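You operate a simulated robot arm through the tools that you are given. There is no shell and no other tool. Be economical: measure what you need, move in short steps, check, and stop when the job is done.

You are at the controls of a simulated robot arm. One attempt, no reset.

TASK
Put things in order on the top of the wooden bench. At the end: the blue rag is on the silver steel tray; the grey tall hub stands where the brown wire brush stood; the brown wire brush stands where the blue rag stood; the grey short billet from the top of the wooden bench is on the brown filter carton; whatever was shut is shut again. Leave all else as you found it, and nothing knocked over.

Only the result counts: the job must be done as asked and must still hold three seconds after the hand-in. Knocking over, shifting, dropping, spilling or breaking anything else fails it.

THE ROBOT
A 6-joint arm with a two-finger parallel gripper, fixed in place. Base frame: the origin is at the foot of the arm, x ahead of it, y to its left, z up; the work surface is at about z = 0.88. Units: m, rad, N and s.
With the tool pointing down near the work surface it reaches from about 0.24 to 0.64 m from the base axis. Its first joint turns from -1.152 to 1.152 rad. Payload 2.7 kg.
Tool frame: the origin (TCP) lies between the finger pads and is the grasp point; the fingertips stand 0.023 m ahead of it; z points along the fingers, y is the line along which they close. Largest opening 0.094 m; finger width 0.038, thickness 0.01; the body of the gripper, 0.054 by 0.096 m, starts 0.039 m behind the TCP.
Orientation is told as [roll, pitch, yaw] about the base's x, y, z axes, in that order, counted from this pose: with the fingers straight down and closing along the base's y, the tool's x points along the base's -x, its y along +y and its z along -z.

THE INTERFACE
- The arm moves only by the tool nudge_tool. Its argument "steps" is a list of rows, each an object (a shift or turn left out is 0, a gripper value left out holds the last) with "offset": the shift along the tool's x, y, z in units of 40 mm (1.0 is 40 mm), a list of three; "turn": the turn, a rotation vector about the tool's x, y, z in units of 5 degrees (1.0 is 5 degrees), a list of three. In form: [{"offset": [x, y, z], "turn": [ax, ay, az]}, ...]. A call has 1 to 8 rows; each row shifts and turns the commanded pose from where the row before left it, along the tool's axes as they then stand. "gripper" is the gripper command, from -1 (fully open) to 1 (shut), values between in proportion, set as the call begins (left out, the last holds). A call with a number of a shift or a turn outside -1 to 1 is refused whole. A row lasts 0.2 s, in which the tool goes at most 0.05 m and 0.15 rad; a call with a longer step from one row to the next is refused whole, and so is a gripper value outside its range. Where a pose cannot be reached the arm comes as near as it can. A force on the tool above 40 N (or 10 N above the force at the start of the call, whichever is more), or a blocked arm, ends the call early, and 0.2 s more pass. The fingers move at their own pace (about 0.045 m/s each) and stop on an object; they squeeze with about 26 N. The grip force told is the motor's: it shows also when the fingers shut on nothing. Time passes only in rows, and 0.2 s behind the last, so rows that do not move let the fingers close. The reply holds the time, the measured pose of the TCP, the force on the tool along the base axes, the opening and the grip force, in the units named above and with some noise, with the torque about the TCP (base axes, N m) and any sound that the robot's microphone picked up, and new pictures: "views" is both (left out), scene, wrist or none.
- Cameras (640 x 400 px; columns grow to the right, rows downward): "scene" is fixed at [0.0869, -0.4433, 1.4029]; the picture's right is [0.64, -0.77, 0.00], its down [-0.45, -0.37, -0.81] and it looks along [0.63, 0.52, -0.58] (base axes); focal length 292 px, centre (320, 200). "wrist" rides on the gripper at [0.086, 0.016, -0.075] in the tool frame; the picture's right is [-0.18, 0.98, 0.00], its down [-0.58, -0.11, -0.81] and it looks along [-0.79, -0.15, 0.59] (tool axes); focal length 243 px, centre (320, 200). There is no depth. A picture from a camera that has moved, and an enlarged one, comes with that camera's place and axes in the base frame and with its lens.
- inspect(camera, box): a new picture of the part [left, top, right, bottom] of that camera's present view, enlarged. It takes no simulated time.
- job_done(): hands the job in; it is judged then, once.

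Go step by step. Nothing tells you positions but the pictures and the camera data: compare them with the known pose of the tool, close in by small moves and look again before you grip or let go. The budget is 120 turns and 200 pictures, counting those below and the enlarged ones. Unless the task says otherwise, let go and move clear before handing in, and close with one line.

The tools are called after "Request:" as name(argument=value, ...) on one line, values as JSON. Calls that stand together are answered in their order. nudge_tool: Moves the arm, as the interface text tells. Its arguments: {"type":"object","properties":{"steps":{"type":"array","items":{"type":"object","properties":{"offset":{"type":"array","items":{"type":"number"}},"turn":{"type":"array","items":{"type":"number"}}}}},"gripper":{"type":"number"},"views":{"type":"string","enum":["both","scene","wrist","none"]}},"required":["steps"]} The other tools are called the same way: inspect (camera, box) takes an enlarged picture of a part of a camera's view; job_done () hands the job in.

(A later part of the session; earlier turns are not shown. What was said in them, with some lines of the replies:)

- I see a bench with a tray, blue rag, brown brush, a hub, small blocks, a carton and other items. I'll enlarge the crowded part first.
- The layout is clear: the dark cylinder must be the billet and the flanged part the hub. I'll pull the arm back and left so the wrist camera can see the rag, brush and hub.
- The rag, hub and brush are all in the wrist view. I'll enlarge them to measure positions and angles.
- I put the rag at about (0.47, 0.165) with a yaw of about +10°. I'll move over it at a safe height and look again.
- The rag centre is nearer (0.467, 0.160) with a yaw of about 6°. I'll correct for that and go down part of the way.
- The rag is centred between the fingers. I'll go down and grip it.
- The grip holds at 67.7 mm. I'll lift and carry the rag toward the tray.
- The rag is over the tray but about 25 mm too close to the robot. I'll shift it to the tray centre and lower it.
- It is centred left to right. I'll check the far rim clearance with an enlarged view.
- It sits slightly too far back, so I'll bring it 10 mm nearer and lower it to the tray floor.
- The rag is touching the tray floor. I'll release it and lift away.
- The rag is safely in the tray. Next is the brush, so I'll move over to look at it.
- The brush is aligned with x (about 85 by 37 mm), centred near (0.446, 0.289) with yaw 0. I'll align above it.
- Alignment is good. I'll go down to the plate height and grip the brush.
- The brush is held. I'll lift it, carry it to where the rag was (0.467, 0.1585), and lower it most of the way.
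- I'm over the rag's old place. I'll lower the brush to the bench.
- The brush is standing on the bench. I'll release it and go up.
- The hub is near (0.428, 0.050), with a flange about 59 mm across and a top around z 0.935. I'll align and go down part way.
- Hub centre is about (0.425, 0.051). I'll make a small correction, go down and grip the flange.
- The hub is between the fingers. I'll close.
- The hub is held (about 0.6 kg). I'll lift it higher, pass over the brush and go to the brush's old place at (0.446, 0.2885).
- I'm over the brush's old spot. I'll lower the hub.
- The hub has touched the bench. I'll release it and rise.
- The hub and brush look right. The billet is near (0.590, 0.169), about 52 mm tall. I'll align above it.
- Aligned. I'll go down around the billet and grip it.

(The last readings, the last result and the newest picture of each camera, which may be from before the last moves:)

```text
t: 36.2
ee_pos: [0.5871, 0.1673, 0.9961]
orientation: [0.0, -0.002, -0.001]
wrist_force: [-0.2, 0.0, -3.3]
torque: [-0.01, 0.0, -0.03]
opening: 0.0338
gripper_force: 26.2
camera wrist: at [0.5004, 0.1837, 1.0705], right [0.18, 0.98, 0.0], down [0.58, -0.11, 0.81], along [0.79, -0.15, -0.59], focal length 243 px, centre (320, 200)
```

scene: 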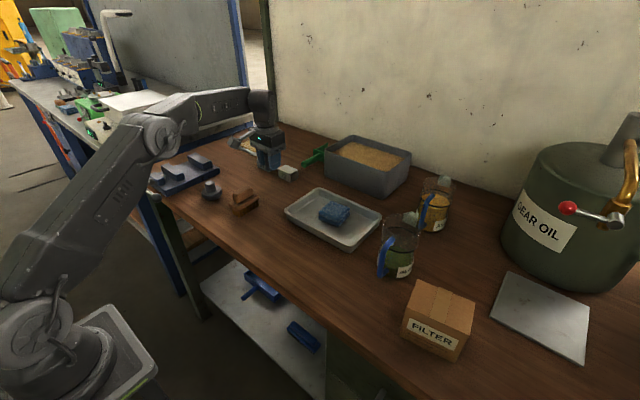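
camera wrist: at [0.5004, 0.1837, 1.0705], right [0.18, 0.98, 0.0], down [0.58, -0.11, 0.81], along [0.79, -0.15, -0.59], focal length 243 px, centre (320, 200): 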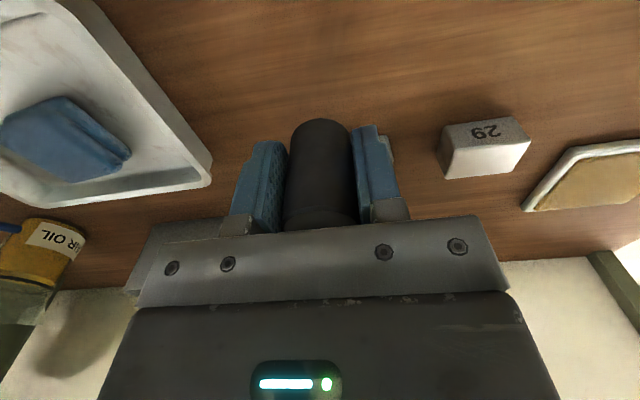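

The billet is held. I'll lift it higher, pull back, and swing along the front edge toward the carton, clear of the jars.

Request:
nudge_tool(steps=[{"offset": [0, 0, -0.95]}, {"offset": [0, 0, -0.95]}, {"offset": [0, 0, -0.95]}, {"offset": [0.9, -0.4, 0]}, {"offset": [0.9, -0.4, 0]}, {"offset": [0.9, -0.4, 0]}, {"offset": [0.9, -0.4, 0]}], views="none")

Request:
nudge_tool(steps=[{"offset": [0.16, -0.95, 0]}, {"offset": [0.16, -0.95, 0]}, {"offset": [0.16, -0.95, 0]}, {"offset": [0.16, -0.95, 0]}, {"offset": [0.16, -0.95, 0]}], views="none")

Request:
nudge_tool(steps=[{"offset": [0.16, -0.95, 0]}, {"offset": [0.16, -0.95, 0]}, {"offset": [0.16, -0.95, 0]}, {"offset": [0.16, -0.95, 0]}, {"offset": [0.16, -0.95, 0]}])

```text
t: 37.8
ee_pos: [0.4365, 0.102, 1.1057]
orientation: [0.001, 0.0, 0.0]
wrist_force: [0.1, -0.1, -3.9]
torque: [-0.02, 0.01, 0.0]
opening: 0.0335
gripper_force: 26.4
out of reach, approached as far as the arm can: row 3
```

```text
t: 39.0
ee_pos: [0.4035, -0.0854, 1.1094]
orientation: [0.001, 0.001, -0.001]
wrist_force: [0.2, -0.6, -4.5]
torque: [0.0, 0.04, 0.03]
opening: 0.0333
gripper_force: 26.2
```

```text
t: 40.2
ee_pos: [0.3733, -0.2751, 1.111]
orientation: [0.001, 0.0, 0.0]
wrist_force: [-0.1, -0.3, -3.5]
torque: [-0.01, -0.01, 0.02]
opening: 0.0335
gripper_force: 25.7
camera wrist: at [0.2874, -0.2588, 1.1847], right [0.18, 0.98, 0.0], down [0.58, -0.11, 0.81], along [0.79, -0.15, -0.59], focal length 243 px, centre (320, 200)
```

scene: 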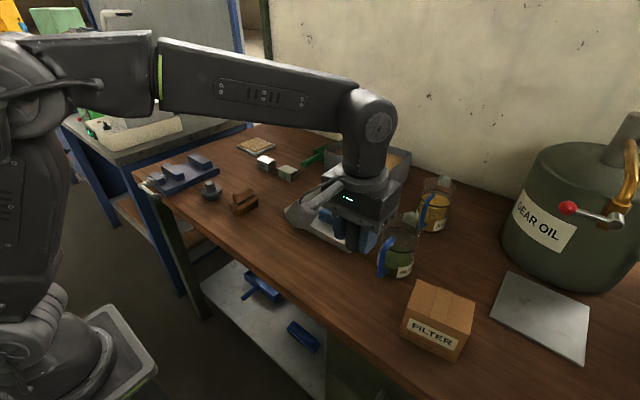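
wrist: 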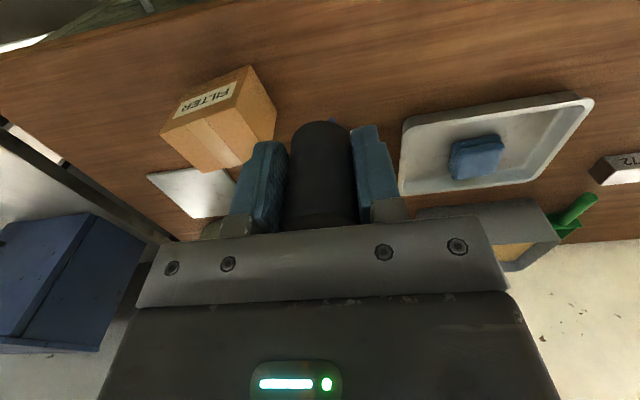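

The carton is now in the wrist view. I'll enlarge both views to fix its top height and centre.

Request:
inspect(camera="wrist", box=[140, 50, 300, 190])

Request:
inspect(camera="scene", box=[380, 260, 500, 370])

```text
2.86 times, centred on (220, 120) of wrist
camera zoom: at [0.2874, -0.2588, 1.1847], right [0.18, 0.98, 0.0], down [0.58, -0.11, 0.81], along [0.79, -0.15, -0.59], focal length 693 px, centre (606, 429)
```

zoom: 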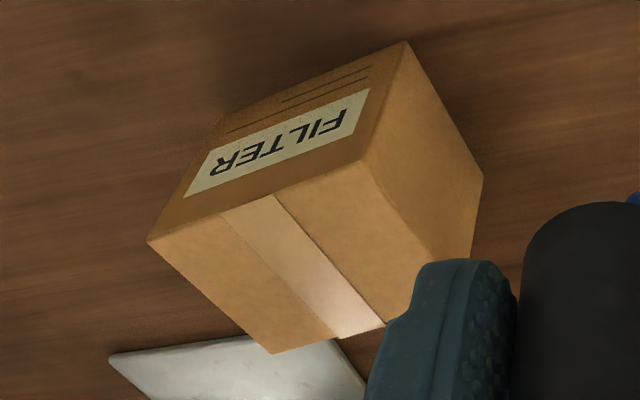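

```text
3.64 times, centred on (440, 315) of scene
camera zoom: at [0.087, -0.4433, 1.4028], right [0.64, -0.77, 0.0], down [-0.45, -0.37, -0.81], along [0.62, 0.52, -0.58], focal length 1064 px, centre (-116, -218)
```

zoom: 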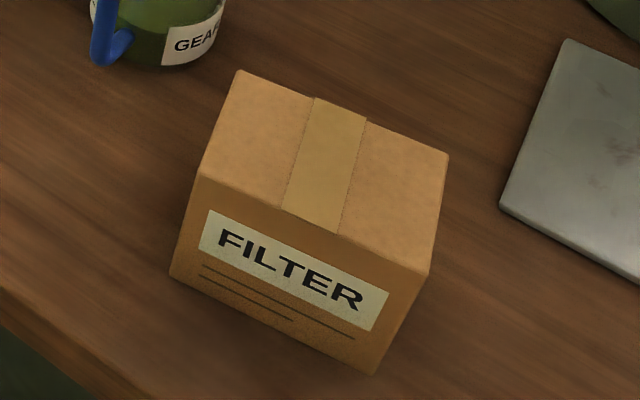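

Both cameras put the carton's top at z≈0.966, centred at (0.454, -0.409). I'll move over it and lower to just above.

Request:
nudge_tool(steps=[{"offset": [-0.5, -0.84, 0]}, {"offset": [-0.5, -0.84, 0]}, {"offset": [-0.5, -0.84, 0]}, {"offset": [-0.5, -0.84, 0]}, {"offset": [0, 0, 0.8]}, {"offset": [0, 0, 0.8]}, {"offset": [0, 0, 0.5]}, {}])

```text
t: 42.0
ee_pos: [0.4461, -0.4032, 1.0202]
orientation: [0.0, -0.001, -0.001]
wrist_force: [-0.1, 0.1, -4.2]
torque: [0.01, 0.03, 0.0]
opening: 0.0336
gripper_force: 26.1
out of reach, approached as far as the arm can: row 4
camera wrist: at [0.3579, -0.3878, 1.0949], right [0.18, 0.98, 0.0], down [0.58, -0.11, 0.81], along [0.79, -0.15, -0.59], focal length 243 px, centre (320, 200)
```

scene: 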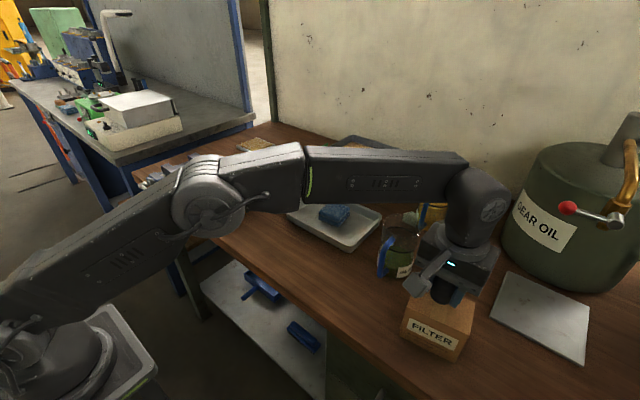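
wrist: 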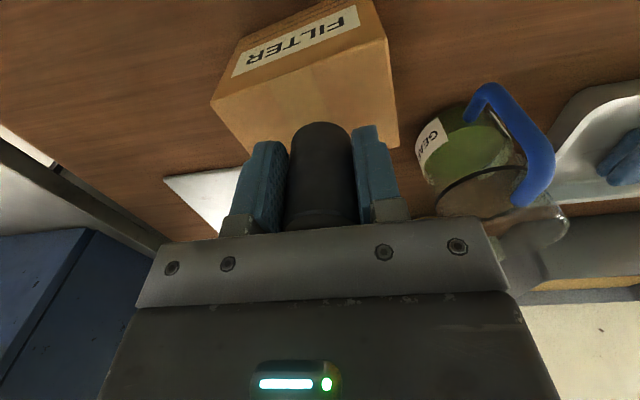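

Centring is within a centimetre. I'll correct slightly and lower to contact.

Request:
nudge_tool(steps=[{"offset": [-0.15, -0.12, 0.1]}, {"offset": [0, 0, 0.3]}], views="none")

Request:
nudge_tool(steps=[{"offset": [0, 0, 0.06]}, {"offset": [0, 0, 0.06]}])

```text
t: 42.6
ee_pos: [0.4499, -0.4095, 1.0042]
orientation: [0.001, -0.001, 0.001]
wrist_force: [-0.6, 0.9, -3.1]
torque: [0.02, -0.02, 0.03]
opening: 0.0335
gripper_force: 26.5
```

```text
t: 43.2
ee_pos: [0.4505, -0.41, 1.0]
orientation: [-0.001, -0.002, -0.001]
wrist_force: [-1.8, 3.2, 5.8]
torque: [0.19, 0.01, 0.06]
opening: 0.0337
gripper_force: 26.0
camera wrist: at [0.3635, -0.3933, 1.0758], right [0.18, 0.98, 0.0], down [0.58, -0.11, 0.81], along [0.79, -0.15, -0.59], focal length 243 px, centre (320, 200)
```

scene: 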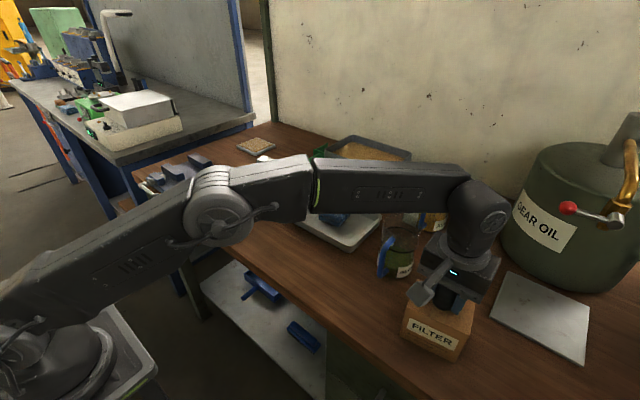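
wrist: 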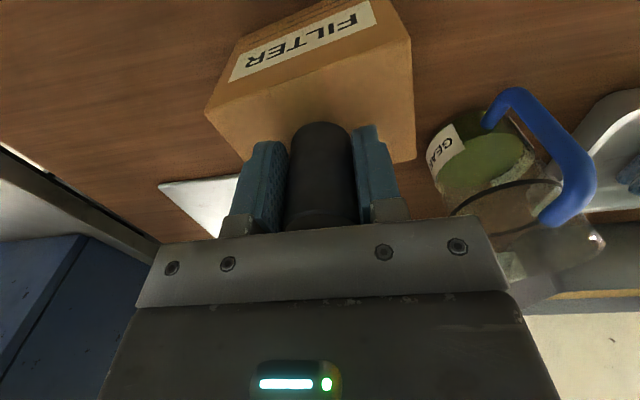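

The billet is resting on the carton. I'll release it and rise straight up.

Request:
nudge_tool(steps=[{}, {}, {}], gripper=-1, views="none")

Request:
nudge_tool(steps=[{"offset": [0, 0, -0.4]}, {"offset": [0, 0, -0.8]}, {"offset": [0.2, 0, -0.8]}, {"offset": [0.6, 0.4, -0.4]}, {"offset": [0.8, 0.5, 0]}, {"offset": [0.8, 0.5, 0]}])

```text
t: 44.0
ee_pos: [0.4496, -0.41, 0.9984]
orientation: [0.0, -0.001, -0.002]
wrist_force: [-0.1, 0.2, -0.7]
torque: [0.02, 0.01, 0.01]
opening: 0.094
gripper_force: 0.1
```

```text
t: 45.4
ee_pos: [0.355, -0.3529, 1.0943]
orientation: [0.0, 0.0, 0.001]
wrist_force: [-0.6, -0.6, 0.8]
torque: [-0.01, 0.02, 0.0]
opening: 0.0942
gripper_force: 0.0
camera wrist: at [0.2686, -0.3363, 1.1693], right [0.18, 0.98, 0.0], down [0.58, -0.11, 0.81], along [0.79, -0.15, -0.59], focal length 243 px, centre (320, 200)
```

scene: 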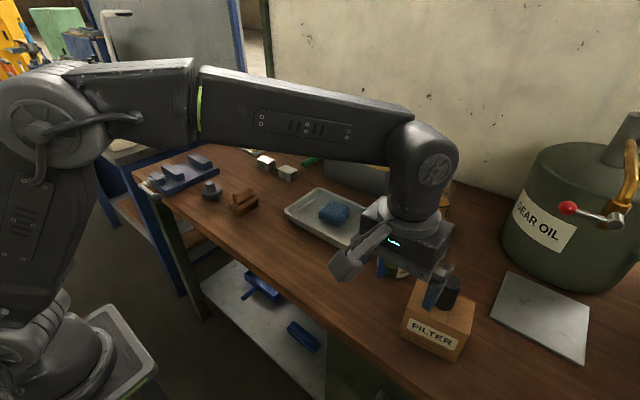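
wrist: 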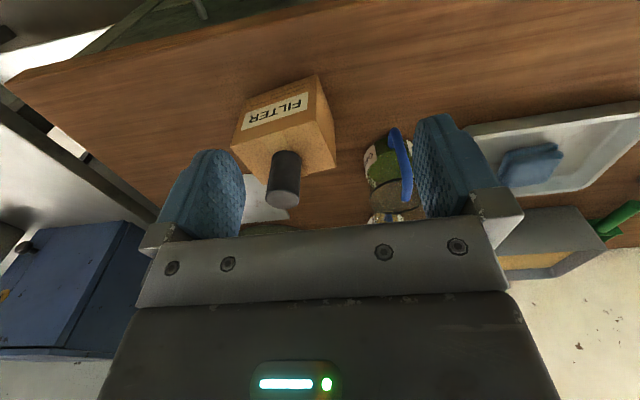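

The billet stands on the carton. I'll move the arm clear and do a final check of everything.

Request:
nudge_tool(steps=[{"offset": [0.1, 0.9, -0.3]}, {"offset": [0.1, 0.9, -0.3]}, {"offset": [0.1, 0.9, -0.3]}, {"offset": [0, 0.95, 0]}, {"offset": [0, 0.95, 0]}, {"offset": [0, 0.95, 0]}, {"offset": [0, 0.95, 0]}, {"offset": [0, 0.95, 0]}], views="none")

Request:
nudge_tool(steps=[{"offset": [0, 0.95, 0]}, {"offset": [0, 0.95, 0]}, {"offset": [0, 0.95, 0]}, {"offset": [0, 0.95, 0]}], views="both")

Request:
inspect(camera="scene", box=[130, 140, 500, 370])

```text
t: 47.2
ee_pos: [0.3463, -0.0552, 1.1316]
orientation: [0.002, 0.001, 0.0]
wrist_force: [-0.6, 0.2, 0.1]
torque: [0.02, 0.05, -0.03]
opening: 0.094
gripper_force: 0.1
```

```text
t: 48.2
ee_pos: [0.3457, 0.0963, 1.1324]
orientation: [0.0, 0.002, -0.001]
wrist_force: [-0.6, 0.2, 0.3]
torque: [0.02, 0.0, 0.0]
opening: 0.0942
gripper_force: 0.0
camera wrist: at [0.2598, 0.1133, 1.2066], right [0.19, 0.98, 0.0], down [0.58, -0.11, 0.81], along [0.79, -0.15, -0.59], focal length 243 px, centre (320, 200)
```

scene: 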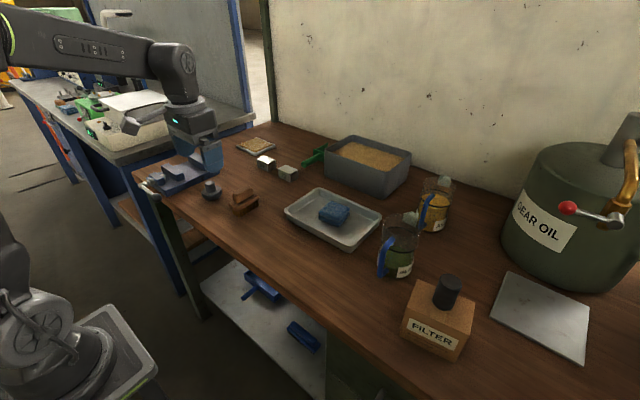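
wrist: 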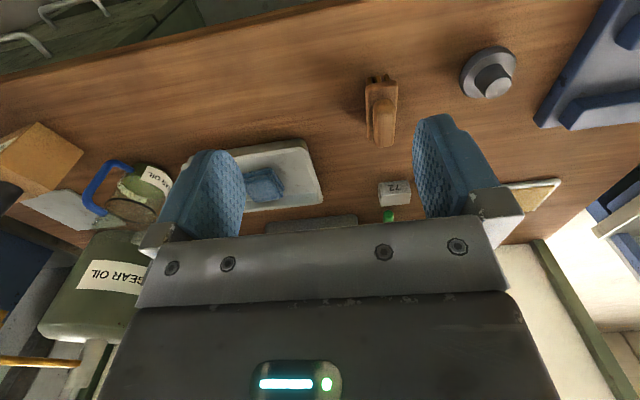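

```text
1.73 times, centred on (315, 255) of scene
camera zoom: at [0.0869, -0.4433, 1.4029], right [0.64, -0.77, 0.0], down [-0.45, -0.37, -0.81], along [0.63, 0.52, -0.58], focal length 506 px, centre (329, 105)
```

zoom: 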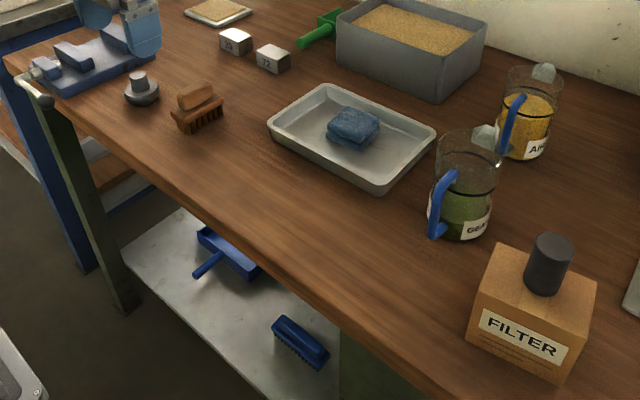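

Everything is in its place, nothing is knocked over, and the arm is clear, so I'm handing in.

Request:
job_done()

```text
The job is handed in.
```

The job is handed in: the rag is on the tray, the brush is where the rag was, the hub is where the brush was, and the billet is on the carton. I opened nothing, and the final pictures showed nothing else moved or knocked over.
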